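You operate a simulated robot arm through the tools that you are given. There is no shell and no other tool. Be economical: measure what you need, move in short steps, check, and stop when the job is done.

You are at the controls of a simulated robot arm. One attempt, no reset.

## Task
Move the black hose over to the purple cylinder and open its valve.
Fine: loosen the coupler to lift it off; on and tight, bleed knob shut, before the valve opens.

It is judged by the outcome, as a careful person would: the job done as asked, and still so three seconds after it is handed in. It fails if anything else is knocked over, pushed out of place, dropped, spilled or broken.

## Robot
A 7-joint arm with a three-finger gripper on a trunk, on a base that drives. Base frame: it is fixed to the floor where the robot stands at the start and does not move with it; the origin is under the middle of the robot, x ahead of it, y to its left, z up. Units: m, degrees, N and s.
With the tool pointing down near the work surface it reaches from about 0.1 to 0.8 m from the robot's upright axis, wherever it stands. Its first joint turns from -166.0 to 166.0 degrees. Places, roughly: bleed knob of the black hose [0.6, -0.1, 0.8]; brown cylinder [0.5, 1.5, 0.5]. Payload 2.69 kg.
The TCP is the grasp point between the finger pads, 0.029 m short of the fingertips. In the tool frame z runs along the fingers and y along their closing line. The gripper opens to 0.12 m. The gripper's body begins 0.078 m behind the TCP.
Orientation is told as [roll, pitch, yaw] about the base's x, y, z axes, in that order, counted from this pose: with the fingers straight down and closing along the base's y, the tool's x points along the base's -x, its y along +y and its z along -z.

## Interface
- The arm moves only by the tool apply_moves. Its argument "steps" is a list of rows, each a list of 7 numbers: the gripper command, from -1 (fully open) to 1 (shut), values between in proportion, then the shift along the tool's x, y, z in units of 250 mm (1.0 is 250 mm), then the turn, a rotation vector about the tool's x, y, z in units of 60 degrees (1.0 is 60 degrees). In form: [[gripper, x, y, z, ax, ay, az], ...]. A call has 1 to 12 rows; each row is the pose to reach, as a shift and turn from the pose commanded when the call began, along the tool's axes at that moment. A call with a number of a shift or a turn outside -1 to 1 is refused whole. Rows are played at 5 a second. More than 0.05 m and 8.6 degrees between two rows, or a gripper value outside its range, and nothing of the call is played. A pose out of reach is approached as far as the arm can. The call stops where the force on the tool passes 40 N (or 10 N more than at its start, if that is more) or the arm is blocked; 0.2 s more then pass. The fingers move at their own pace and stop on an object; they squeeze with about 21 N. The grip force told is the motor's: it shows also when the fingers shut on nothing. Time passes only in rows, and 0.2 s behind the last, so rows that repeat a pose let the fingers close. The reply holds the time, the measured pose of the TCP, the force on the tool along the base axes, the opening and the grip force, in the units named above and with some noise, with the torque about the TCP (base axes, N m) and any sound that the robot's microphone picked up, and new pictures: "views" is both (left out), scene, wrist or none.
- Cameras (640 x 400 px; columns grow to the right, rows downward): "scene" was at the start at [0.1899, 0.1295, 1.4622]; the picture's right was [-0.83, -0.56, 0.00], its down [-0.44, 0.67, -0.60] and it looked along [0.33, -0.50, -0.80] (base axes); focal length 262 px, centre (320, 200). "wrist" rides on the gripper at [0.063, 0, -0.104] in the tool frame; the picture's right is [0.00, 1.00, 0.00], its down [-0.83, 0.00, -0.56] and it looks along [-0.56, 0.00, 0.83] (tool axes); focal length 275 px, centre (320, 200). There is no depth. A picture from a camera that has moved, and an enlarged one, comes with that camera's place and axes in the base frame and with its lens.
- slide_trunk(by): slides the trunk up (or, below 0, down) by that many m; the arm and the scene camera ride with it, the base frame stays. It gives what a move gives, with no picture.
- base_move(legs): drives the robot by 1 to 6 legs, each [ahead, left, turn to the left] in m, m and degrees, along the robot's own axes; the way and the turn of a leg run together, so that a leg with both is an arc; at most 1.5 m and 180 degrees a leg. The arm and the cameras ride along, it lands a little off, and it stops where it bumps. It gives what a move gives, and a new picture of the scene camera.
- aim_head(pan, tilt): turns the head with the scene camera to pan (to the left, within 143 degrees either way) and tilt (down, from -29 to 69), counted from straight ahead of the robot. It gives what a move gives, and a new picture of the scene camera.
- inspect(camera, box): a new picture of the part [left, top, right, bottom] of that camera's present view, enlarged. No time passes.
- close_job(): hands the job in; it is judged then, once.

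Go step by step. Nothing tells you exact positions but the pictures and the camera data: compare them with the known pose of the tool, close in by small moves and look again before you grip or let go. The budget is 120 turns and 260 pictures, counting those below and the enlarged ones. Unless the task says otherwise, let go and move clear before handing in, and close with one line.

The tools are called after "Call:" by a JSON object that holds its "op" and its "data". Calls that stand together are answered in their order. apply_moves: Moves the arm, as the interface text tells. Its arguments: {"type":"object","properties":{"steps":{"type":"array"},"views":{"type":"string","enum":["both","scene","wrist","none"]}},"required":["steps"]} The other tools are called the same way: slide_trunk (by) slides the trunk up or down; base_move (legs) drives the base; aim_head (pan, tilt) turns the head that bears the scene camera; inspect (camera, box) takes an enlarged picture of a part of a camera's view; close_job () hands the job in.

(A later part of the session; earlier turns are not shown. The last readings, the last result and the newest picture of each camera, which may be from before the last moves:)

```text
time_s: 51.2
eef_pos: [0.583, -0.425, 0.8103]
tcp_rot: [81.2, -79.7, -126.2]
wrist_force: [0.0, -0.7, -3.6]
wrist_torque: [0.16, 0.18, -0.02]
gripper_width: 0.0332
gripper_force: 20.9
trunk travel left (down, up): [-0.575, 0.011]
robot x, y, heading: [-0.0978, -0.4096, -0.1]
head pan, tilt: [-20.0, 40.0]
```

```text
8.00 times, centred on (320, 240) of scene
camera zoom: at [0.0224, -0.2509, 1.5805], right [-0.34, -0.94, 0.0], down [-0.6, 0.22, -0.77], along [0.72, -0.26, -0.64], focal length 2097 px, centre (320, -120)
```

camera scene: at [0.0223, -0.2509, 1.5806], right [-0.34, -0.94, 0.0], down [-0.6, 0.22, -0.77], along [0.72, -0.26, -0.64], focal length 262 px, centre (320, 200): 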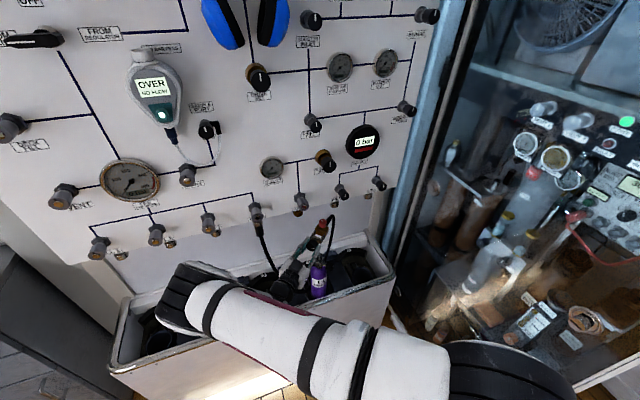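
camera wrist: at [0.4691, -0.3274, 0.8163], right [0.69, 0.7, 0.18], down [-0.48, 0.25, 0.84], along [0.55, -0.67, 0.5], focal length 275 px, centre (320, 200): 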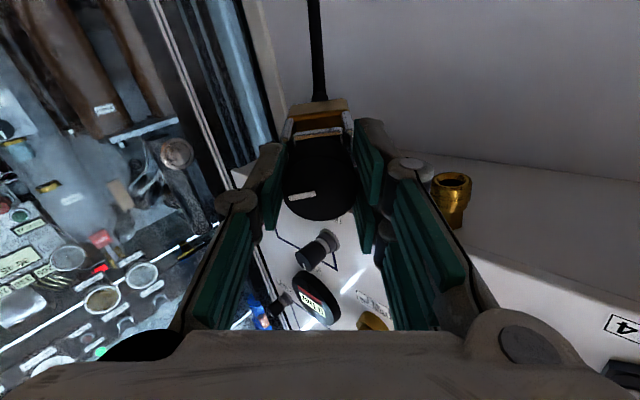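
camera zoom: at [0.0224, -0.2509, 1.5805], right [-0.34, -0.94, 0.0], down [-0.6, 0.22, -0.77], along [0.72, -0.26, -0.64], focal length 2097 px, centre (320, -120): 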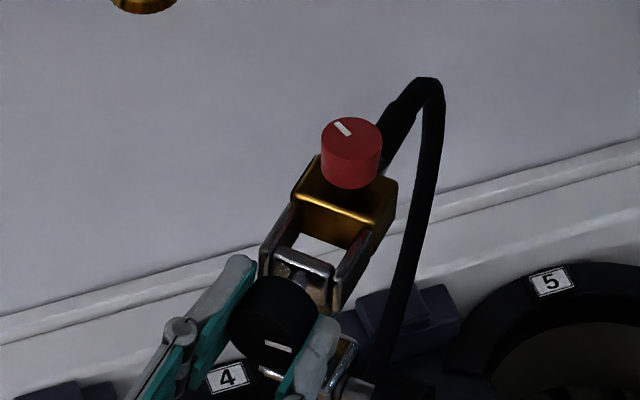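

Roll is parallel; the coupler is about 2 mm off sideways and close fore-aft. I correct this and descend 9 mm, then compare edges directly.

Call:
{"op": "apply_moves", "data": {"steps": [[1, 0.017, -0.007, 0, 0, 0, 0], [1, 0.034, -0.0143, 0.001, 0, 0, 0], [1, 0.034, -0.0143, 0.001, 0, 0, 0]], "views": "none"}}

Call:
{"op": "inspect", "data": {"camera": "wrist", "box": [260, 40, 380, 160]}}

Call:
{"op": "inspect", "data": {"camera": "scene", "box": [300, 225, 340, 265]}}

```text
time_s: 52.0
eef_pos: [0.5801, -0.4269, 0.8012]
tcp_rot: [81.3, -79.7, -126.1]
wrist_force: [0.4, 0.4, -2.7]
wrist_torque: [0.24, 0.22, 0.01]
gripper_width: 0.033
gripper_force: 22.0
trunk travel left (down, up): [-0.575, 0.011]
robot x, y, heading: [-0.0979, -0.4132, 0.2]
head pan, tilt: [-20.0, 40.0]
```

```text
3.33 times, centred on (320, 100) of wrist
camera zoom: at [0.514, -0.3446, 0.7407], right [0.7, 0.69, 0.17], down [-0.48, 0.27, 0.83], along [0.53, -0.67, 0.52], focal length 918 px, centre (320, 533)
```

zoom: 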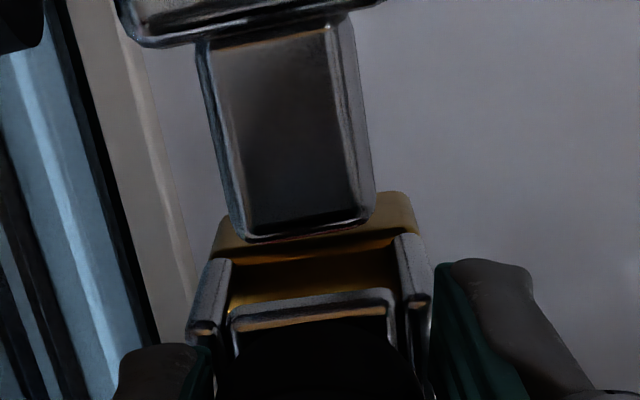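

```text
10.00 times, centred on (320, 245) of scene
camera zoom: at [0.0224, -0.2509, 1.5805], right [-0.34, -0.94, 0.0], down [-0.6, 0.22, -0.77], along [0.72, -0.26, -0.64], focal length 2621 px, centre (320, -250)
```

zoom: 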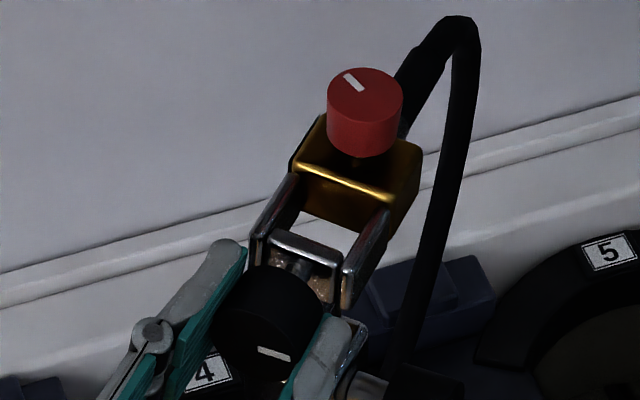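

Lateral alignment now looks within 1 mm, and fore-aft wants about 1 mm back. I lower it slowly over the post by 18 mm and check forces.

Call:
{"op": "apply_moves", "data": {"steps": [[1, 0.012, -0.002, -0.005, 0, 0, 0], [1, 0.03, -0.0055, -0.004, 0, 0, 0], [1, 0.05, -0.009, -0.003, 0, 0, 0], [1, 0.07, -0.0125, -0.002, 0, 0, 0]], "views": "none"}}

Call:
{"op": "inspect", "data": {"camera": "wrist", "box": [240, 20, 400, 180]}}

Call:
{"op": "inspect", "data": {"camera": "scene", "box": [290, 225, 350, 285]}}

```text
time_s: 53.0
eef_pos: [0.5813, -0.4236, 0.7889]
tcp_rot: [83.1, -79.6, -128.0]
wrist_force: [-0.3, 2.4, 14.9]
wrist_torque: [-0.4, -0.37, -0.02]
gripper_width: 0.0333
gripper_force: 21.1
trunk travel left (down, up): [-0.575, 0.011]
robot x, y, heading: [-0.099, -0.412, 0.2]
head pan, tilt: [-20.0, 40.0]
```

```text
2.50 times, centred on (320, 100) of wrist
camera zoom: at [0.5144, -0.3426, 0.727], right [0.7, 0.7, 0.17], down [-0.48, 0.28, 0.83], along [0.53, -0.66, 0.53], focal length 688 px, centre (320, 450)
```

zoom: 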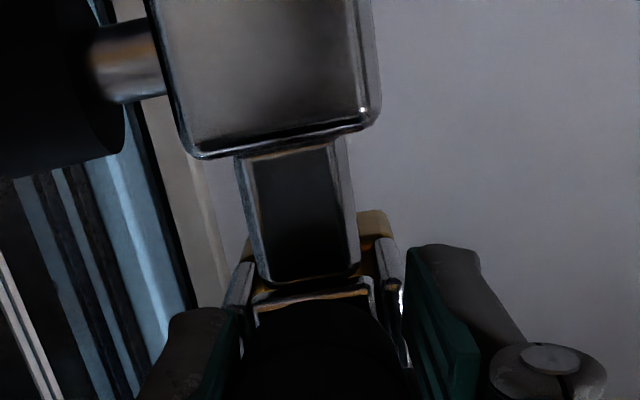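

```text
6.67 times, centred on (320, 255) of scene
camera zoom: at [0.0213, -0.2507, 1.5807], right [-0.34, -0.94, 0.0], down [-0.6, 0.22, -0.77], along [0.72, -0.26, -0.64], focal length 1747 px, centre (320, -167)
```

zoom: 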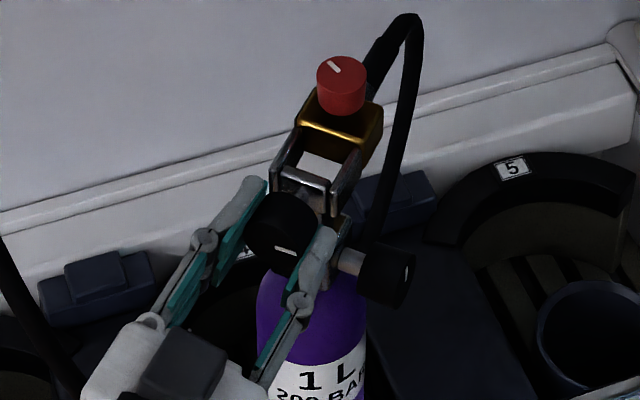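

Contact at about 18 N with the post's front edge close to the yoke's front bar. I lift 5 mm, shift the coupler 2.5 mm back toward the hand, and try again gently.

Call:
{"op": "apply_moves", "data": {"steps": [[1, -0.04, 0.007, 0, 0, 0, 0], [1, -0.04, 0.007, -0.01, 0, 0, 0], [1, -0.02, 0.0035, -0.01, 0, 0, 0], [1, 0.0, 0.0, -0.01, 0, 0, 0]], "views": "none"}}

Call:
{"op": "inspect", "data": {"camera": "wrist", "box": [260, 60, 380, 180]}}

```text
time_s: 54.0
eef_pos: [0.5773, -0.4248, 0.788]
tcp_rot: [82.6, -79.6, -127.6]
wrist_force: [-2.9, 1.6, 7.9]
wrist_torque: [-0.25, -0.21, -0.07]
gripper_width: 0.033
gripper_force: 21.0
trunk travel left (down, up): [-0.575, 0.011]
robot x, y, heading: [-0.0984, -0.4143, -0.1]
head pan, tilt: [-20.0, 40.0]
```

```text
3.33 times, centred on (320, 120) of wrist
camera zoom: at [0.5125, -0.3418, 0.7267], right [0.7, 0.69, 0.17], down [-0.48, 0.28, 0.83], along [0.53, -0.66, 0.53], focal length 918 px, centre (320, 467)
```

zoom: 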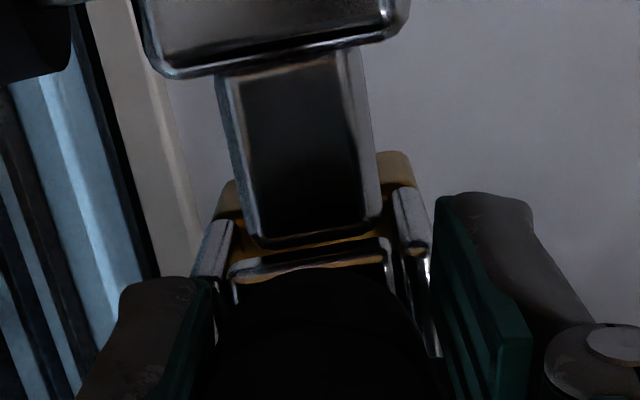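

The coupler has pivoted up a few degrees in the grip from the contact. I lift 8 mm clear and pitch the hand down 2.5° to re-level it, then look.

Call:
{"op": "apply_moves", "data": {"steps": [[1, -0.032, 0.0055, 0, 0, 0, 0], [1, -0.04, 0.007, 0, 0, 0.042, 0], [1, -0.04, 0.007, 0, 0, 0.042, 0]], "views": "none"}}

Call:
{"op": "inspect", "data": {"camera": "wrist", "box": [260, 40, 380, 160]}}

Call:
{"op": "inspect", "data": {"camera": "scene", "box": [300, 225, 340, 265]}}

```text
time_s: 54.8
eef_pos: [0.5773, -0.4233, 0.7952]
tcp_rot: [67.9, -79.0, -113.0]
wrist_force: [-0.6, 0.4, -3.6]
wrist_torque: [0.21, 0.18, -0.01]
gripper_width: 0.0331
gripper_force: 20.5
trunk travel left (down, up): [-0.575, 0.011]
robot x, y, heading: [-0.0959, -0.4146, -0.2]
head pan, tilt: [-20.0, 40.0]
```

```text
3.33 times, centred on (320, 100) of wrist
camera zoom: at [0.5089, -0.3396, 0.7395], right [0.7, 0.69, 0.17], down [-0.46, 0.24, 0.86], along [0.55, -0.68, 0.49], focal length 918 px, centre (320, 533)
```

zoom: 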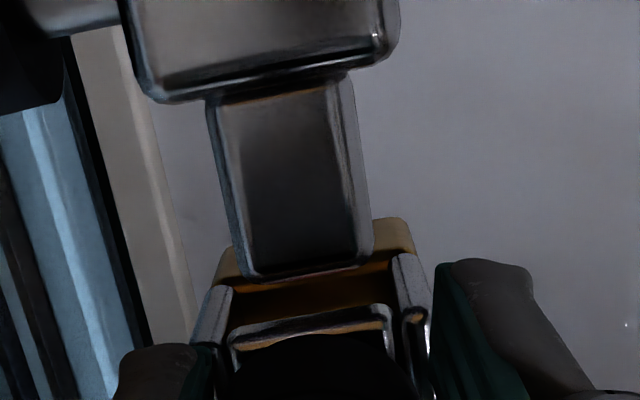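

```text
10.00 times, centred on (320, 245) of scene
camera zoom: at [0.0224, -0.2509, 1.5805], right [-0.34, -0.94, 0.0], down [-0.6, 0.22, -0.77], along [0.72, -0.26, -0.64], focal length 2621 px, centre (320, -250)
```

zoom: 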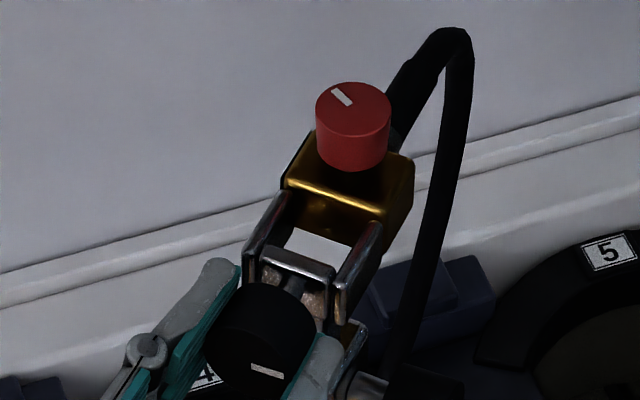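

The coupler is level again. By image, the post sits about 2 mm too near the yoke's front bar and 1.5 mm right of centre. I correct both and lower 12 mm.

Call:
{"op": "apply_moves", "data": {"steps": [[1, 0.002, 0.0056, -0.008, 0, 0, 0], [1, 0.018, 0.003, -0.007, 0, 0, 0], [1, 0.034, 0.0, -0.0056, 0, 0, 0], [1, 0.049, -0.0024, -0.0044, 0, 0, 0]], "views": "none"}}

Call:
{"op": "inspect", "data": {"camera": "wrist", "box": [260, 60, 380, 180]}}

Call:
{"op": "inspect", "data": {"camera": "scene", "box": [300, 225, 340, 265]}}

```text
time_s: 55.8
eef_pos: [0.578, -0.42, 0.7826]
tcp_rot: [68.3, -79.0, -113.1]
wrist_force: [-0.6, 1.6, -3.2]
wrist_torque: [0.18, 0.22, -0.05]
gripper_width: 0.0329
gripper_force: 20.8
trunk travel left (down, up): [-0.575, 0.011]
robot x, y, heading: [-0.0979, -0.411, -0.0]
head pan, tilt: [-20.0, 40.0]
```

```text
3.33 times, centred on (320, 120) of wrist
camera zoom: at [0.5088, -0.3371, 0.7271], right [0.7, 0.69, 0.17], down [-0.46, 0.24, 0.86], along [0.55, -0.68, 0.49], focal length 918 px, centre (320, 467)
```

zoom: 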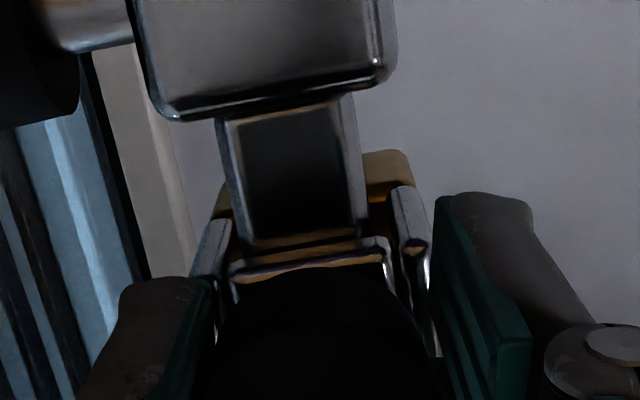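

```text
10.00 times, centred on (320, 245) of scene
camera zoom: at [0.0223, -0.2508, 1.5805], right [-0.34, -0.94, 0.0], down [-0.6, 0.22, -0.77], along [0.72, -0.26, -0.64], focal length 2621 px, centre (320, -250)
```

zoom: 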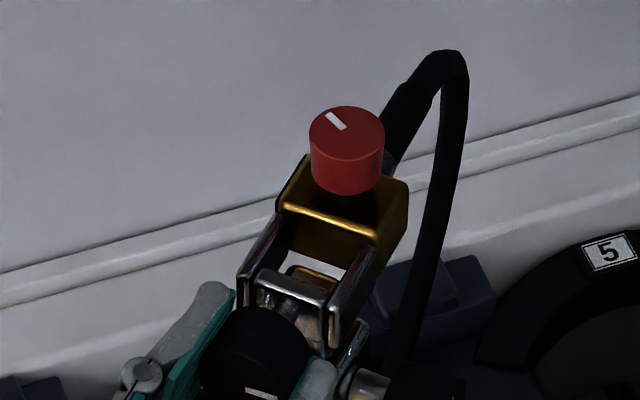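

No contact force, and the post is now entering the yoke opening. I continue down in small rows until it seats.

Call:
{"op": "apply_moves", "data": {"steps": [[1, 0.016, -0.0027, 0.0012, 0, 0, 0], [1, 0.032, -0.0054, 0.0024, 0, 0, 0], [1, 0.044, -0.0075, 0.0033, 0, 0, 0], [1, 0.056, -0.0095, 0.0042, 0, 0, 0]], "views": "none"}}

Call:
{"op": "inspect", "data": {"camera": "wrist", "box": [240, 60, 400, 220]}}

Call:
{"op": "inspect", "data": {"camera": "scene", "box": [300, 235, 340, 275]}}

```text
time_s: 56.8
eef_pos: [0.5778, -0.4212, 0.7681]
tcp_rot: [68.4, -79.0, -113.1]
wrist_force: [-1.6, 1.7, -3.6]
wrist_torque: [0.17, 0.18, -0.03]
gripper_width: 0.0331
gripper_force: 21.1
trunk travel left (down, up): [-0.575, 0.011]
robot x, y, heading: [-0.098, -0.4145, 0.3]
head pan, tilt: [-20.0, 40.0]
```

```text
2.50 times, centred on (320, 140) of wrist
camera zoom: at [0.509, -0.3375, 0.7133], right [0.7, 0.69, 0.17], down [-0.46, 0.25, 0.86], along [0.55, -0.68, 0.49], focal length 688 px, centre (320, 350)
```

zoom: 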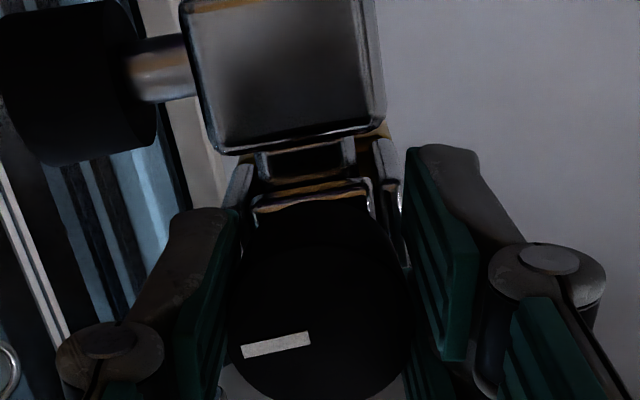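

```text
10.00 times, centred on (320, 255) of scene
camera zoom: at [0.0223, -0.2508, 1.5805], right [-0.34, -0.94, 0.0], down [-0.6, 0.22, -0.77], along [0.72, -0.26, -0.64], focal length 2621 px, centre (320, -350)
```

zoom: 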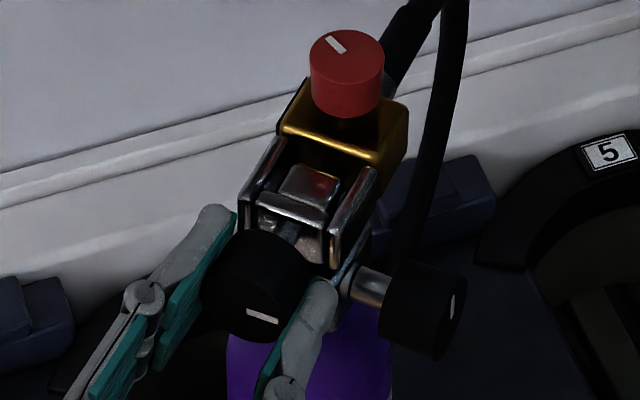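

The post is inside the yoke. I lower the last few millimetres until it rests on the valve block.

Call:
{"op": "apply_moves", "data": {"steps": [[1, 0.008, -0.0014, 0.0006, 0, 0, 0], [1, 0.016, -0.0027, 0.0012, 0, 0, 0], [1, 0.022, -0.0037, 0.0016, 0, 0, 0]], "views": "none"}}

Call:
{"op": "inspect", "data": {"camera": "wrist", "box": [240, 60, 400, 220]}}

Call:
{"op": "inspect", "data": {"camera": "scene", "box": [300, 235, 340, 275]}}

```text
time_s: 57.6
eef_pos: [0.5785, -0.4227, 0.7643]
tcp_rot: [68.4, -79.1, -113.2]
wrist_force: [-0.9, 1.2, -2.8]
wrist_torque: [0.17, 0.17, -0.03]
gripper_width: 0.0328
gripper_force: 21.0
trunk travel left (down, up): [-0.575, 0.011]
robot x, y, heading: [-0.0944, -0.4127, 0.1]
head pan, tilt: [-20.0, 40.0]
```

```text
2.50 times, centred on (320, 140) of wrist
camera zoom: at [0.5092, -0.3388, 0.7084], right [0.7, 0.69, 0.17], down [-0.46, 0.24, 0.86], along [0.55, -0.68, 0.49], focal length 688 px, centre (320, 350)
```

zoom: 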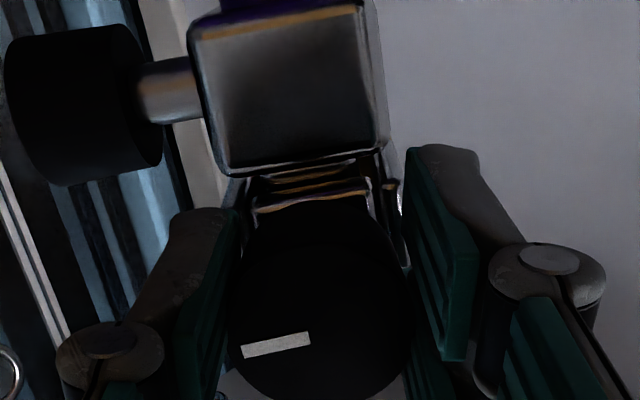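

```text
10.00 times, centred on (320, 255) of scene
camera zoom: at [0.0223, -0.2508, 1.5805], right [-0.34, -0.94, 0.0], down [-0.6, 0.22, -0.77], along [0.72, -0.26, -0.64], focal length 2621 px, centre (320, -350)
```

zoom: 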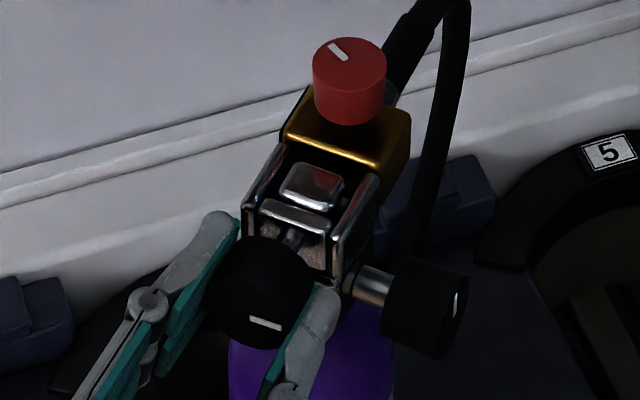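

It's almost down. I lower 4 mm more, looking for contact with the block.

Call:
{"op": "apply_moves", "data": {"steps": [[1, 0.008, -0.0014, 0.0006, 0, 0, 0], [1, 0.016, -0.0027, 0.0012, 0, 0, 0], [1, 0.016, -0.0027, 0.0012, 0, 0, 0]], "views": "none"}}

Call:
{"op": "inspect", "data": {"camera": "wrist", "box": [240, 60, 400, 220]}}

Call:
{"op": "inspect", "data": {"camera": "scene", "box": [300, 235, 340, 275]}}

```text
time_s: 58.4
eef_pos: [0.5783, -0.4228, 0.7602]
tcp_rot: [69.0, -79.0, -113.9]
wrist_force: [-2.1, 0.3, 3.7]
wrist_torque: [-0.25, -0.27, -0.05]
gripper_width: 0.0333
gripper_force: 21.1
trunk travel left (down, up): [-0.575, 0.011]
robot x, y, heading: [-0.0989, -0.4098, 0.2]
head pan, tilt: [-20.0, 40.0]
```

```text
2.50 times, centred on (320, 140) of wrist
camera zoom: at [0.5093, -0.338, 0.7045], right [0.7, 0.69, 0.17], down [-0.46, 0.25, 0.85], along [0.55, -0.68, 0.49], focal length 688 px, centre (320, 350)
```

zoom: 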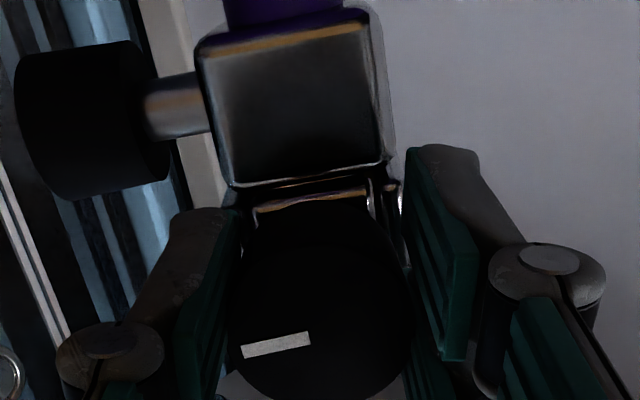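

```text
10.00 times, centred on (320, 255) of scene
camera zoom: at [0.0219, -0.2508, 1.5806], right [-0.34, -0.94, 0.0], down [-0.6, 0.22, -0.77], along [0.72, -0.26, -0.64], focal length 2621 px, centre (320, -350)
```

zoom: 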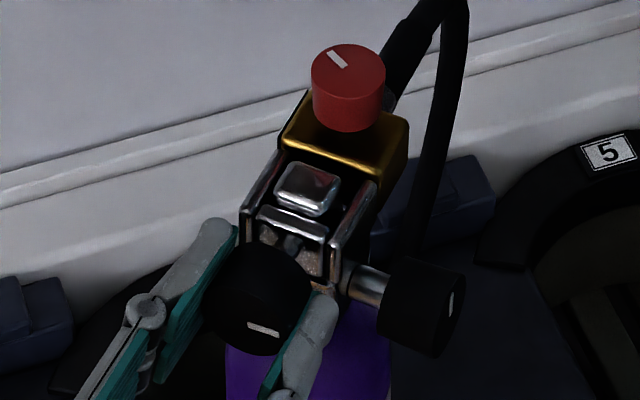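

The coupler is seated with light contact. Now I tighten, turning the knob clockwise from outside.

Call:
{"op": "apply_moves", "data": {"steps": [[1, 0, 0, 0, 0, 0, 0.14], [1, 0, 0, 0, 0, 0, 0.28], [1, 0, 0, 0, 0, 0, 0.42], [1, 0, 0, 0, 0, 0, 0.56], [1, 0, 0, 0, 0, 0, 0.7], [1, 0, 0, 0, 0, 0, 0.84], [1, 0, 0, 0, 0, 0, 0.98]], "views": "none"}}

Call:
{"op": "inspect", "data": {"camera": "wrist", "box": [220, 60, 420, 260]}}

Call:
{"op": "inspect", "data": {"camera": "scene", "box": [300, 235, 340, 275]}}

```text
time_s: 60.0
eef_pos: [0.578, -0.4208, 0.7615]
tcp_rot: [85.9, -20.7, -132.9]
wrist_force: [0.9, 3.5, 19.7]
wrist_torque: [-0.72, -0.56, 0.19]
gripper_width: 0.034
gripper_force: 20.2
trunk travel left (down, up): [-0.575, 0.011]
robot x, y, heading: [-0.0981, -0.4155, -0.0]
head pan, tilt: [-20.0, 40.0]
```

```text
2.00 times, centred on (320, 160) of wrist
camera zoom: at [0.5448, -0.3043, 0.7447], right [0.3, 0.21, 0.93], down [-0.92, -0.18, 0.33], along [0.24, -0.96, 0.14], focal length 551 px, centre (320, 280)
```

zoom: 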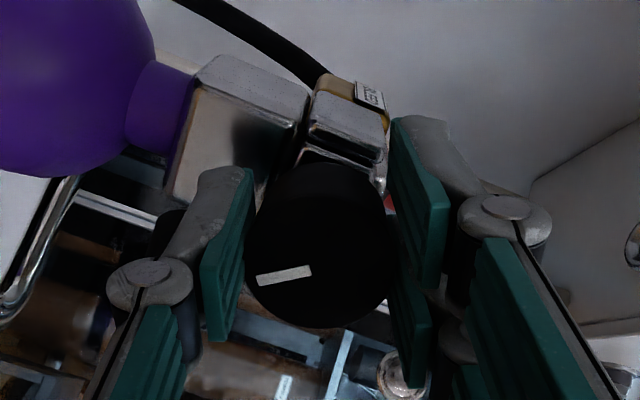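

```text
10.00 times, centred on (320, 255) of scene
camera zoom: at [0.0214, -0.2507, 1.5807], right [-0.34, -0.94, 0.0], down [-0.6, 0.22, -0.77], along [0.72, -0.26, -0.64], focal length 2621 px, centre (320, -350)
```

zoom: 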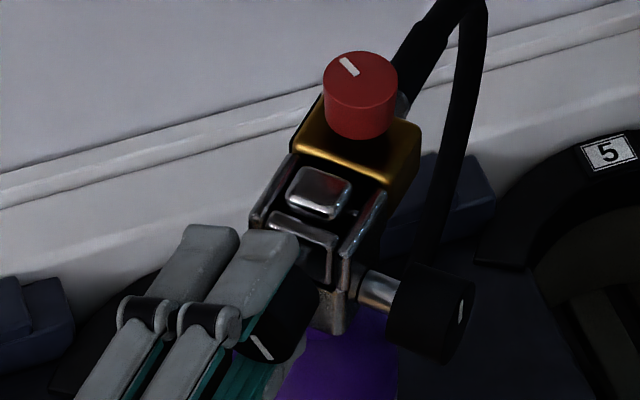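

The knob turns with the hand, but a 4° mismatch between tool and screw axis causes a 20 N side load. I level the tool axis to relieve it.

Call:
{"op": "apply_moves", "data": {"steps": [[1, -0.001, 0.004, 0, -0.031, -0.012, 0], [1, -0.001, 0.004, 0, -0.062, -0.024, 0], [1, -0.001, 0.004, 0, -0.062, -0.024, 0]], "views": "none"}}

Call:
{"op": "inspect", "data": {"camera": "scene", "box": [290, 225, 350, 285]}}

```text
time_s: 60.8
eef_pos: [0.5778, -0.4214, 0.7601]
tcp_rot: [89.8, -20.9, -134.5]
wrist_force: [0.6, 1.6, 1.4]
wrist_torque: [0.02, 0.01, 0.12]
gripper_width: 0.0332
gripper_force: 21.1
trunk travel left (down, up): [-0.575, 0.011]
robot x, y, heading: [-0.0944, -0.4132, 0.2]
head pan, tilt: [-20.0, 40.0]
```

```text
6.67 times, centred on (320, 255) of scene
camera zoom: at [0.0222, -0.2508, 1.5805], right [-0.34, -0.94, 0.0], down [-0.6, 0.22, -0.77], along [0.72, -0.26, -0.64], focal length 1747 px, centre (320, -167)
```

zoom: 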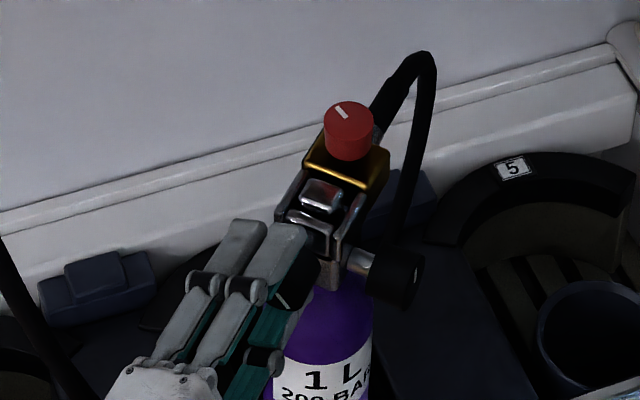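

Loads vanished, so the tool axis is now aligned with the screw. I continue tightening.

Call:
{"op": "apply_moves", "data": {"steps": [[1, 0, 0, 0, 0, 0, 0.14], [1, 0, 0, 0, 0, 0, 0.28], [1, 0, 0, 0, 0, 0, 0.42], [1, 0, 0, 0, 0, 0, 0.56], [1, 0, 0, 0, 0, 0, 0.7], [1, 0, 0, 0, 0, 0, 0.84], [1, 0, 0, 0, 0, 0, 0.98]], "views": "none"}}

Call:
{"op": "inspect", "data": {"camera": "scene", "box": [290, 225, 350, 285]}}

Call:
{"op": "inspect", "data": {"camera": "wrist", "box": [220, 60, 420, 260]}}

```text
time_s: 62.4
eef_pos: [0.5766, -0.4217, 0.761]
tcp_rot: [90.1, 38.0, -134.6]
wrist_force: [-3.5, 4.5, 21.4]
wrist_torque: [-0.5, -0.48, -0.03]
gripper_width: 0.0332
gripper_force: 21.3
trunk travel left (down, up): [-0.575, 0.011]
robot x, y, heading: [-0.097, -0.4103, -0.0]
head pan, tilt: [-20.0, 40.0]
```

```text
6.67 times, centred on (320, 255) of scene
camera zoom: at [0.0213, -0.2506, 1.5806], right [-0.34, -0.94, 0.0], down [-0.6, 0.22, -0.77], along [0.72, -0.26, -0.64], focal length 1747 px, centre (320, -167)
```

zoom: 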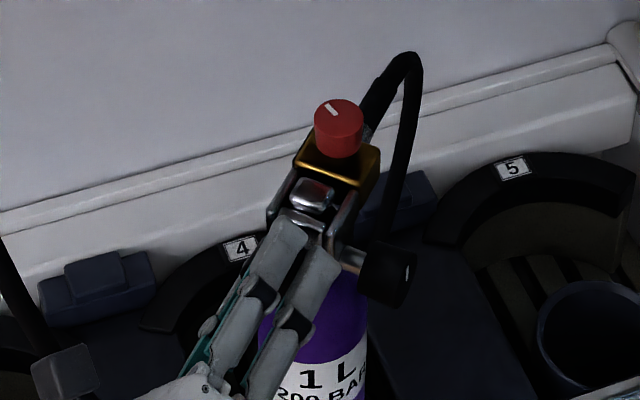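

```text
2.00 times, centred on (320, 160) of wrist
camera zoom: at [0.5388, -0.3131, 0.7988], right [-0.43, -0.44, 0.79], down [-0.86, -0.08, -0.51], along [0.28, -0.9, -0.34], focal length 551 px, centre (320, 280)
```

zoom: 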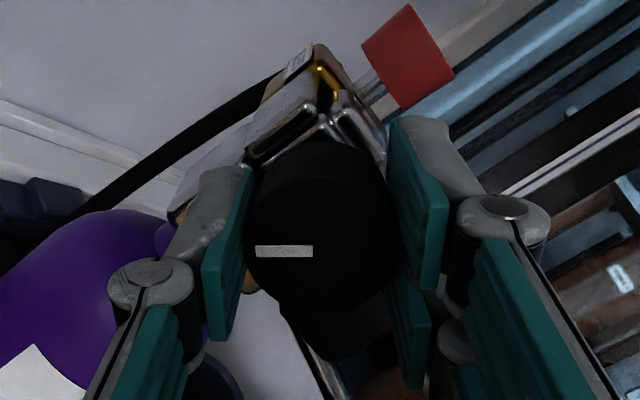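

Some slip and a downward load show up. I ease up 2 mm, then keep turning in a shorter stroke to feel whether it's tight.

Call:
{"op": "apply_moves", "data": {"steps": [[1, 0.005, 0.0063, 0, 0, 0, 0], [1, 0.005, 0.0063, 0, 0, 0, 0]], "views": "none"}}

Call:
{"op": "apply_moves", "data": {"steps": [[1, 0, 0, 0, 0, 0, 0.12], [1, 0, 0, 0, 0, 0, 0.24], [1, 0, 0, 0, 0, 0, 0.36], [1, 0, 0, 0, 0, 0, 0.48]], "views": "none"}}

Call:
{"op": "inspect", "data": {"camera": "wrist", "box": [220, 60, 420, 260]}}

```text
time_s: 63.0
eef_pos: [0.5778, -0.4206, 0.7621]
tcp_rot: [89.7, 37.8, -134.7]
wrist_force: [-2.9, 1.8, 2.7]
wrist_torque: [0.04, 0.06, -0.06]
gripper_width: 0.0329
gripper_force: 21.4
trunk travel left (down, up): [-0.575, 0.011]
robot x, y, heading: [-0.0979, -0.4119, 0.2]
head pan, tilt: [-20.0, 40.0]
```

```text
time_s: 64.0
eef_pos: [0.5784, -0.4215, 0.7623]
tcp_rot: [89.9, 66.8, -134.7]
wrist_force: [-3.1, 0.6, 0.9]
wrist_torque: [-0.09, -0.02, -0.13]
gripper_width: 0.0331
gripper_force: 21.3
trunk travel left (down, up): [-0.575, 0.011]
robot x, y, heading: [-0.0954, -0.4123, -0.1]
head pan, tilt: [-20.0, 40.0]
```

```text
2.00 times, centred on (320, 160) of wrist
camera zoom: at [0.5226, -0.3305, 0.8192], right [-0.64, -0.65, 0.4], down [-0.63, 0.15, -0.76], along [0.44, -0.74, -0.51], focal length 551 px, centre (320, 280)
```

zoom: 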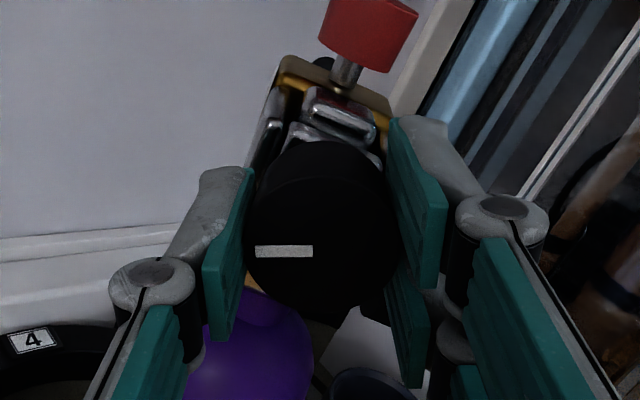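

Loads are low and the knob still turns. I continue.

Call:
{"op": "apply_moves", "data": {"steps": [[1, 0, 0, 0, 0, 0, 0.14], [1, 0, 0, 0, 0, 0, 0.28], [1, 0, 0, 0, 0, 0, 0.42], [1, 0, 0, 0, 0, 0, 0.56], [1, 0, 0, 0, 0, 0, 0.7], [1, 0, 0, 0, 0, 0, 0.84]], "views": "none"}}

Call:
{"op": "inspect", "data": {"camera": "wrist", "box": [220, 60, 420, 260]}}

Call:
{"op": "inspect", "data": {"camera": "scene", "box": [290, 225, 350, 285]}}

```text
time_s: 65.4
eef_pos: [0.5791, -0.4205, 0.7621]
tcp_rot: [-89.9, 62.8, 45.6]
wrist_force: [-2.9, -1.0, 2.6]
wrist_torque: [-0.38, 0.16, -0.21]
gripper_width: 0.033
gripper_force: 21.1
trunk travel left (down, up): [-0.575, 0.011]
robot x, y, heading: [-0.0935, -0.4153, -0.2]
head pan, tilt: [-20.0, 40.0]
```

```text
2.00 times, centred on (320, 160) of wrist
camera zoom: at [0.4851, -0.3686, 0.8172], right [-0.62, -0.64, -0.45], down [-0.13, 0.66, -0.74], along [0.77, -0.4, -0.5], focal length 551 px, centre (320, 280)
```

zoom: 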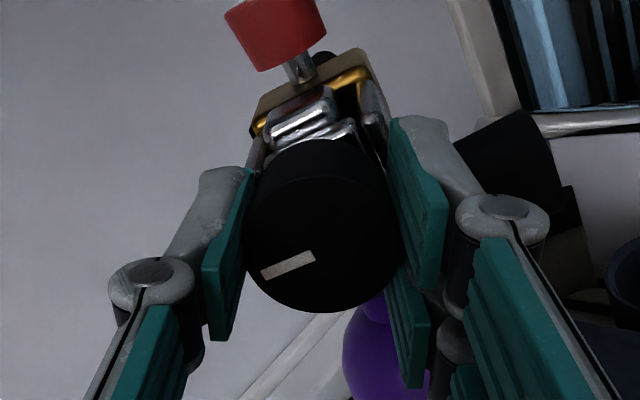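

```text
6.67 times, centred on (320, 255) of scene
camera zoom: at [0.022, -0.2509, 1.5806], right [-0.34, -0.94, 0.0], down [-0.6, 0.22, -0.77], along [0.72, -0.26, -0.64], focal length 1747 px, centre (320, -167)
```

zoom: 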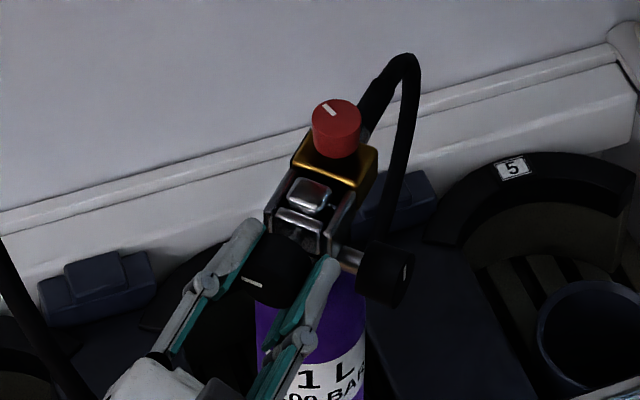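

The knob has passed its original tight angle by about 17° and begins to slip in the fingers at about 0.4 N·m. One more short stroke tells whether it's fully tight.

Call:
{"op": "apply_moves", "data": {"steps": [[1, 0, 0, 0, 0, 0, 0.12], [1, 0, 0, 0, 0, 0, 0.24], [1, 0, 0, 0, 0, 0, 0.36]], "views": "none"}}

Call:
{"op": "inspect", "data": {"camera": "wrist", "box": [220, 60, 420, 260]}}

Call:
{"op": "inspect", "data": {"camera": "scene", "box": [290, 225, 350, 285]}}

```text
time_s: 66.2
eef_pos: [0.5783, -0.4215, 0.7609]
tcp_rot: [-89.9, 41.3, 45.6]
wrist_force: [-2.5, -1.6, 3.0]
wrist_torque: [-0.29, 0.11, -0.21]
gripper_width: 0.033
gripper_force: 21.0
trunk travel left (down, up): [-0.575, 0.011]
robot x, y, heading: [-0.0947, -0.4104, -0.1]
head pan, tilt: [-20.0, 40.0]
```

```text
2.00 times, centred on (320, 160) of wrist
camera zoom: at [0.4721, -0.3818, 0.8025], right [-0.47, -0.47, -0.75], down [0.04, 0.83, -0.55], along [0.88, -0.28, -0.37], focal length 551 px, centre (320, 280)
```

zoom: 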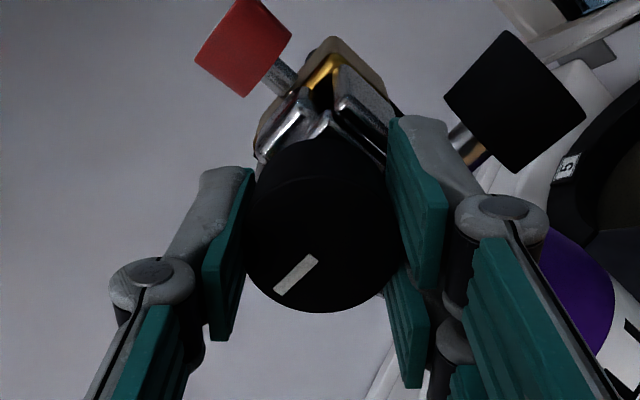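

```text
6.67 times, centred on (320, 255) of scene
camera zoom: at [0.0221, -0.2509, 1.5805], right [-0.34, -0.94, 0.0], down [-0.6, 0.22, -0.77], along [0.72, -0.26, -0.64], focal length 1747 px, centre (320, -167)
```

zoom: 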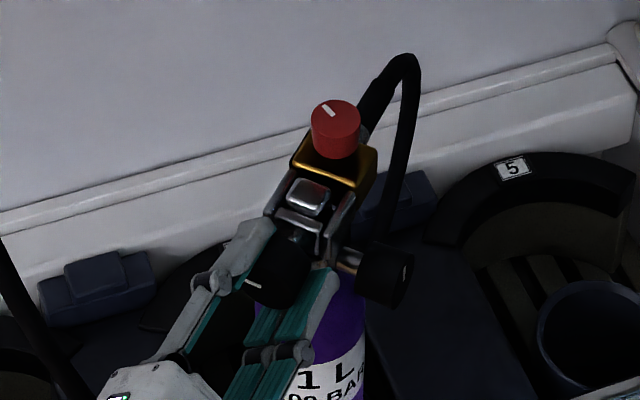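

The knob no longer moves, only the fingers slip, so the clamp is tight. I release, back off, and roll the hand upright again.

Call:
{"op": "apply_moves", "data": {"steps": [[0.4, 0, 0, 0, 0, 0, 0], [0.1, 0, 0, 0, 0, 0, 0], [0.1, 0, 0, -0.1, 0, 0, 0], [0.1, 0, 0, -0.2, 0, 0, 0], [0.1, 0, 0, -0.32, 0, 0, 0], [0.1, 0, 0, -0.32, 0, 0, -0.135], [0.1, 0, 0, -0.32, 0, 0, -0.27], [0.1, 0, 0, -0.32, 0, 0, -0.405], [0.1, 0, 0, -0.32, 0, 0, -0.54], [0.1, 0, 0, -0.32, 0, 0, -0.675], [0.1, 0, 0, -0.32, 0, 0, -0.81]], "views": "both"}}

Call:
{"op": "inspect", "data": {"camera": "wrist", "box": [240, 60, 420, 260]}}

```text
time_s: 68.6
eef_pos: [0.5213, -0.3666, 0.7632]
tcp_rot: [77.4, 89.9, -146.9]
wrist_force: [0.1, -0.1, -0.5]
wrist_torque: [0.0, 0.0, -0.03]
gripper_width: 0.0541
gripper_force: 0.0
trunk travel left (down, up): [-0.575, 0.011]
robot x, y, heading: [-0.0941, -0.4117, -0.0]
head pan, tilt: [-20.0, 40.0]
camera scene: at [0.0222, -0.2508, 1.5806], right [-0.34, -0.94, 0.0], down [-0.6, 0.22, -0.77], along [0.72, -0.26, -0.64], focal length 262 px, centre (320, 200)
camera wrist: at [0.4486, -0.293, 0.825], right [-0.7, -0.71, 0.01], down [-0.4, 0.39, -0.83], along [0.59, -0.58, -0.56], focal length 275 px, centre (320, 200)
```

scene: 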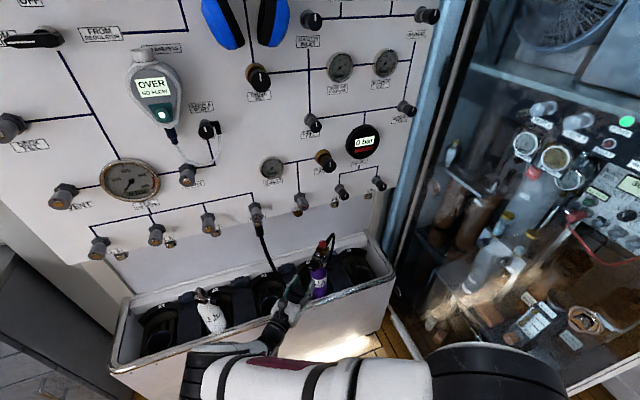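
wrist: 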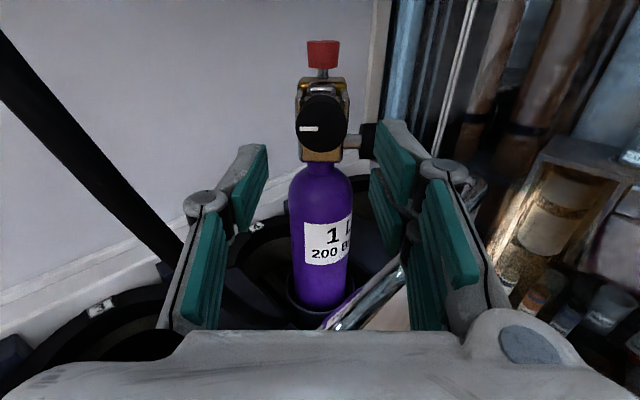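

```text
2.00 times, centred on (330, 160) of wrist
camera zoom: at [0.4486, -0.293, 0.825], right [-0.7, -0.71, 0.01], down [-0.4, 0.39, -0.83], along [0.59, -0.58, -0.56], focal length 551 px, centre (300, 280)
```

zoom: 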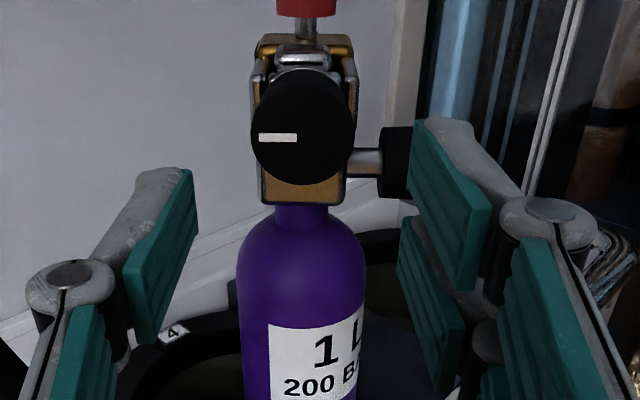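

Clamp knob is snug and the coupler sits square. The bleed knob is at about (0.622, -0.468, 0.80). I move the hand up and around to approach it heading straight ahead, leaving room to turn it clockwise.

Call:
{"op": "apply_moves", "data": {"steps": [[-0.1, 0.13, 0, -0.06, 0, 0, 0], [-0.1, 0.26, 0, -0.06, 0, 0, 0], [-0.1, 0.26, 0.043, 0.0, 0.125, 0, 0], [-0.1, 0.26, 0.086, 0.06, 0.25, 0, 0], [-0.1, 0.26, 0.129, 0.12, 0.375, 0, 0], [-0.1, 0.26, 0.171, 0.18, 0.5, 0, 0], [-0.1, 0.24, 0.214, 0.25, 0.625, 0, 0], [-0.1, 0.18, 0.256, 0.314, 0.75, 0, 0]], "views": "wrist"}}

Call:
{"op": "inspect", "data": {"camera": "wrist", "box": [220, 60, 420, 260]}}

```text
time_s: 70.4
eef_pos: [0.5327, -0.4646, 0.8065]
tcp_rot: [-103.9, 89.9, 76.8]
wrist_force: [0.4, 0.2, 0.3]
wrist_torque: [0.0, 0.0, -0.06]
gripper_width: 0.0659
gripper_force: 0.0
trunk travel left (down, up): [-0.575, 0.011]
robot x, y, heading: [-0.0986, -0.4148, -0.0]
head pan, tilt: [-20.0, 40.0]
camera wrist: at [0.4297, -0.4662, 0.867], right [0.01, -1.0, 0.0], down [-0.56, -0.01, -0.83], along [0.83, 0.01, -0.56], focal length 275 px, centre (320, 200)
```

wrist: 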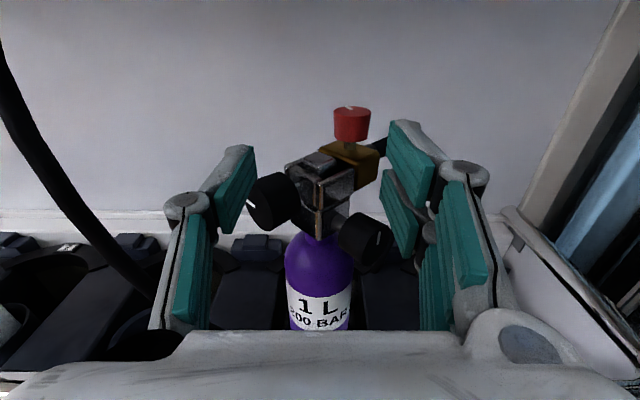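

```text
2.00 times, centred on (320, 160) of wrist
camera zoom: at [0.4297, -0.4662, 0.867], right [0.01, -1.0, 0.0], down [-0.56, -0.01, -0.83], along [0.83, 0.01, -0.56], focal length 551 px, centre (320, 280)
```

zoom: 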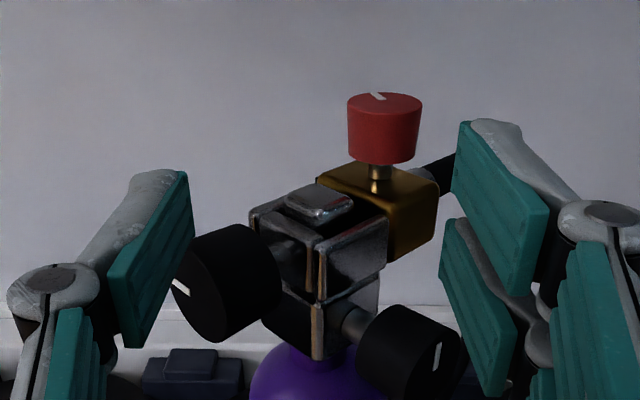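

Intersecting both views puts the bleed knob at (0.643, -0.4885, 0.80). I shift sideways, advance, and close on it.

Call:
{"op": "apply_moves", "data": {"steps": [[-0.1, 0.016, 0.098, 0.05, 0, 0, 0], [-0.1, 0.016, 0.098, 0.2, 0, 0, 0], [-0.1, 0.016, 0.098, 0.33, 0, 0, 0], [-0.1, 0.016, 0.098, 0.44, 0, 0, 0], [-0.1, 0.016, 0.098, 0.44, 0, 0, 0]], "views": "none"}}

Call:
{"op": "inspect", "data": {"camera": "wrist", "box": [220, 80, 420, 280]}}

```text
time_s: 71.6
eef_pos: [0.6445, -0.4905, 0.811]
tcp_rot: [-73.2, 90.0, 107.2]
wrist_force: [1.2, 0.8, 0.2]
wrist_torque: [0.0, 0.03, 0.01]
gripper_width: 0.0659
gripper_force: 0.1
trunk travel left (down, up): [-0.575, 0.011]
robot x, y, heading: [-0.0956, -0.4125, 0.0]
head pan, tilt: [-20.0, 40.0]
```

```text
2.00 times, centred on (320, 180) of wrist
camera zoom: at [0.5402, -0.4907, 0.8734], right [0.01, -1.0, 0.0], down [-0.56, -0.01, -0.83], along [0.83, 0.01, -0.56], focal length 551 px, centre (320, 240)
```

zoom: 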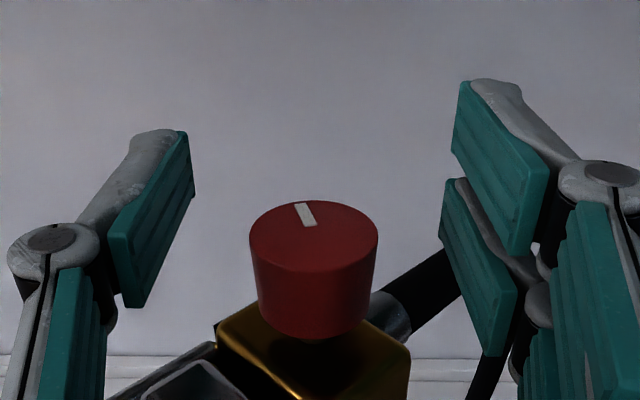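

Centred laterally. I back 5 mm, lower 3 mm, then close and turn clockwise.

Call:
{"op": "apply_moves", "data": {"steps": [[-0.1, -0.01, -0.003, -0.02, 0, 0, 0], [0.5, -0.01, -0.003, -0.02, 0, 0, 0], [1, -0.01, -0.003, -0.02, 0, 0, 0], [1, -0.01, -0.003, -0.02, 0, 0, 0]], "views": "none"}}

Call:
{"op": "inspect", "data": {"camera": "wrist", "box": [220, 80, 420, 280]}}

```text
time_s: 72.6
eef_pos: [0.638, -0.489, 0.809]
tcp_rot: [-75.4, 89.9, 105.2]
wrist_force: [-1.1, 1.8, 0.0]
wrist_torque: [-0.03, 0.0, -0.01]
gripper_width: 0.0264
gripper_force: 21.2
trunk travel left (down, up): [-0.575, 0.011]
robot x, y, heading: [-0.0995, -0.4149, 0.1]
head pan, tilt: [-20.0, 40.0]
```

```text
2.00 times, centred on (320, 180) of wrist
camera zoom: at [0.5348, -0.4896, 0.8711], right [0.01, -1.0, 0.0], down [-0.56, -0.01, -0.83], along [0.83, 0.01, -0.56], focal length 551 px, centre (320, 240)
```

zoom: 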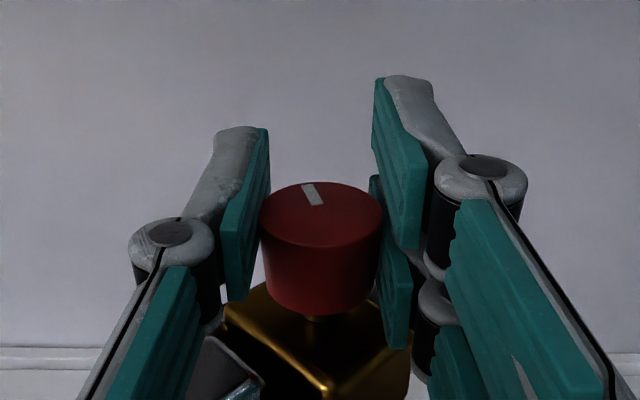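

Firm symmetric grip. I turn clockwise 58° about the knob's axis.

Call:
{"op": "apply_moves", "data": {"steps": [[1, 0, -0.003, 0.0002, -0.14, 0, 0], [1, 0, -0.006, 0.0008, -0.28, 0, 0], [1, 0, -0.0085, 0.002, -0.42, 0, 0], [1, 0, -0.011, 0.0034, -0.56, 0, 0], [1, 0, -0.0134, 0.005, -0.7, 0, 0], [1, 0, -0.0154, 0.007, -0.84, 0, 0], [1, 0, -0.017, 0.0094, -0.98, 0, 0]], "views": "none"}}

Call:
{"op": "inspect", "data": {"camera": "wrist", "box": [220, 80, 420, 280]}}

```text
time_s: 74.2
eef_pos: [0.6407, -0.4843, 0.8078]
tcp_rot: [-17.2, 89.8, 104.4]
wrist_force: [-2.5, -0.4, -0.4]
wrist_torque: [0.06, 0.0, 0.0]
gripper_width: 0.0264
gripper_force: 20.9
trunk travel left (down, up): [-0.575, 0.011]
robot x, y, heading: [-0.0999, -0.4114, 0.3]
head pan, tilt: [-20.0, 40.0]
```

```text
2.00 times, centred on (320, 180) of wrist
camera zoom: at [0.5869, -0.3954, 0.8709], right [-0.85, -0.52, 0.0], down [-0.3, 0.47, -0.83], along [0.43, -0.71, -0.56], focal length 551 px, centre (320, 240)
```

zoom: 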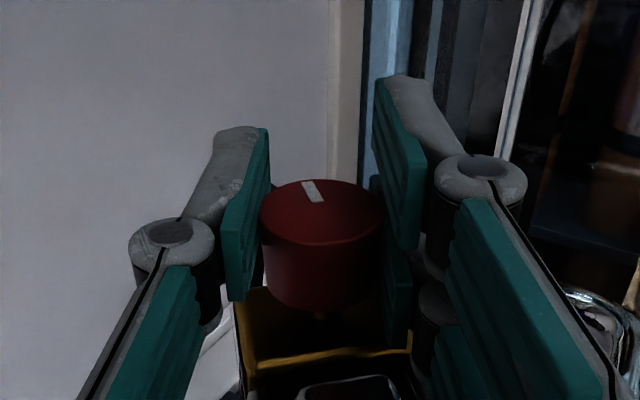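

The knob followed without loading the bottle. I regrip: open, swing back 58°, close.

Call:
{"op": "apply_moves", "data": {"steps": [[0.3, 0, 0, 0, 0, 0, 0], [0, 0.004, 0, 0, 0, 0, 0], [0, 0.004, 0.003, 0.0002, 0.14, 0, 0], [0, 0.004, 0.006, 0.0008, 0.28, 0, 0], [0, 0.004, 0.0085, 0.002, 0.42, 0, 0], [0, 0.004, 0.011, 0.0034, 0.56, 0, 0], [0, 0.004, 0.0134, 0.005, 0.7, 0, 0], [0, 0.004, 0.0154, 0.007, 0.84, 0, 0], [0, 0.0, 0.017, 0.0094, 0.98, 0, 0], [0.6, 0, 0.017, 0.0094, 0.98, 0, 0], [1, 0, 0.017, 0.0094, 0.98, 0, 0], [1, 0, 0.017, 0.0094, 0.98, 0, 0]], "views": "none"}}

Call:
{"op": "inspect", "data": {"camera": "wrist", "box": [220, 80, 420, 280]}}

```text
time_s: 76.8
eef_pos: [0.6374, -0.4892, 0.8091]
tcp_rot: [-70.5, 89.9, 110.2]
wrist_force: [-0.8, 2.4, 0.3]
wrist_torque: [0.05, 0.04, 0.0]
gripper_width: 0.0263
gripper_force: 21.2
trunk travel left (down, up): [-0.575, 0.011]
robot x, y, heading: [-0.0978, -0.4097, 0.3]
head pan, tilt: [-20.0, 40.0]
```

```text
2.00 times, centred on (320, 180) of wrist
camera zoom: at [0.5344, -0.4901, 0.8702], right [0.01, -1.0, 0.0], down [-0.56, -0.01, -0.83], along [0.83, 0.01, -0.56], focal length 551 px, centre (320, 240)
```

zoom: 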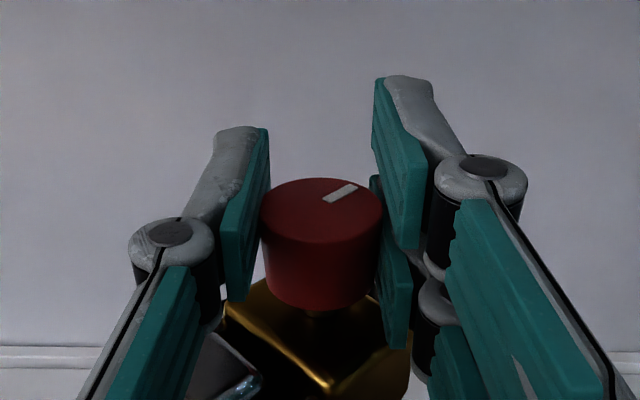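

The marker advanced about 60° while the coupler stayed. Second clockwise stroke.

Call:
{"op": "apply_moves", "data": {"steps": [[1, 0, -0.003, 0.0002, -0.14, 0, 0], [1, 0, -0.006, 0.0008, -0.28, 0, 0], [1, 0, -0.0085, 0.002, -0.42, 0, 0], [1, 0, -0.011, 0.0034, -0.56, 0, 0], [1, 0, -0.0134, 0.005, -0.7, 0, 0], [1, 0, -0.0154, 0.007, -0.84, 0, 0], [1, 0, -0.017, 0.0094, -0.98, 0, 0]], "views": "none"}}

Call:
{"op": "inspect", "data": {"camera": "wrist", "box": [220, 80, 420, 280]}}

```text
time_s: 78.4
eef_pos: [0.6397, -0.4838, 0.8106]
tcp_rot: [-121.0, 89.9, 0.6]
wrist_force: [-5.3, -2.3, 10.3]
wrist_torque: [0.66, 0.81, 0.67]
gripper_width: 0.0266
gripper_force: 21.2
trunk travel left (down, up): [-0.575, 0.011]
robot x, y, heading: [-0.0959, -0.4125, -0.1]
head pan, tilt: [-20.0, 40.0]
```

```text
2.00 times, centred on (320, 180) of wrist
camera zoom: at [0.5864, -0.3961, 0.8723], right [-0.85, -0.52, 0.0], down [-0.29, 0.47, -0.83], along [0.43, -0.71, -0.56], focal length 551 px, centre (320, 240)
```

zoom: 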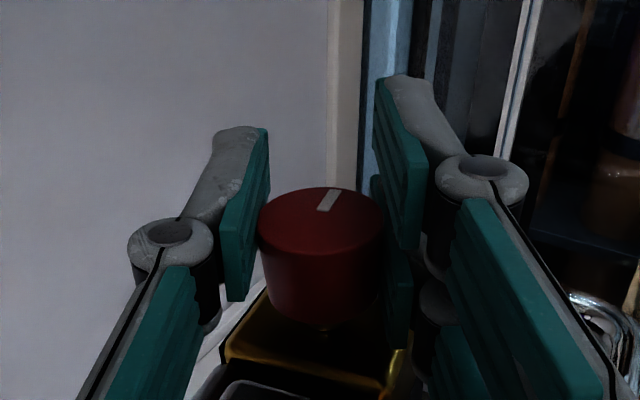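

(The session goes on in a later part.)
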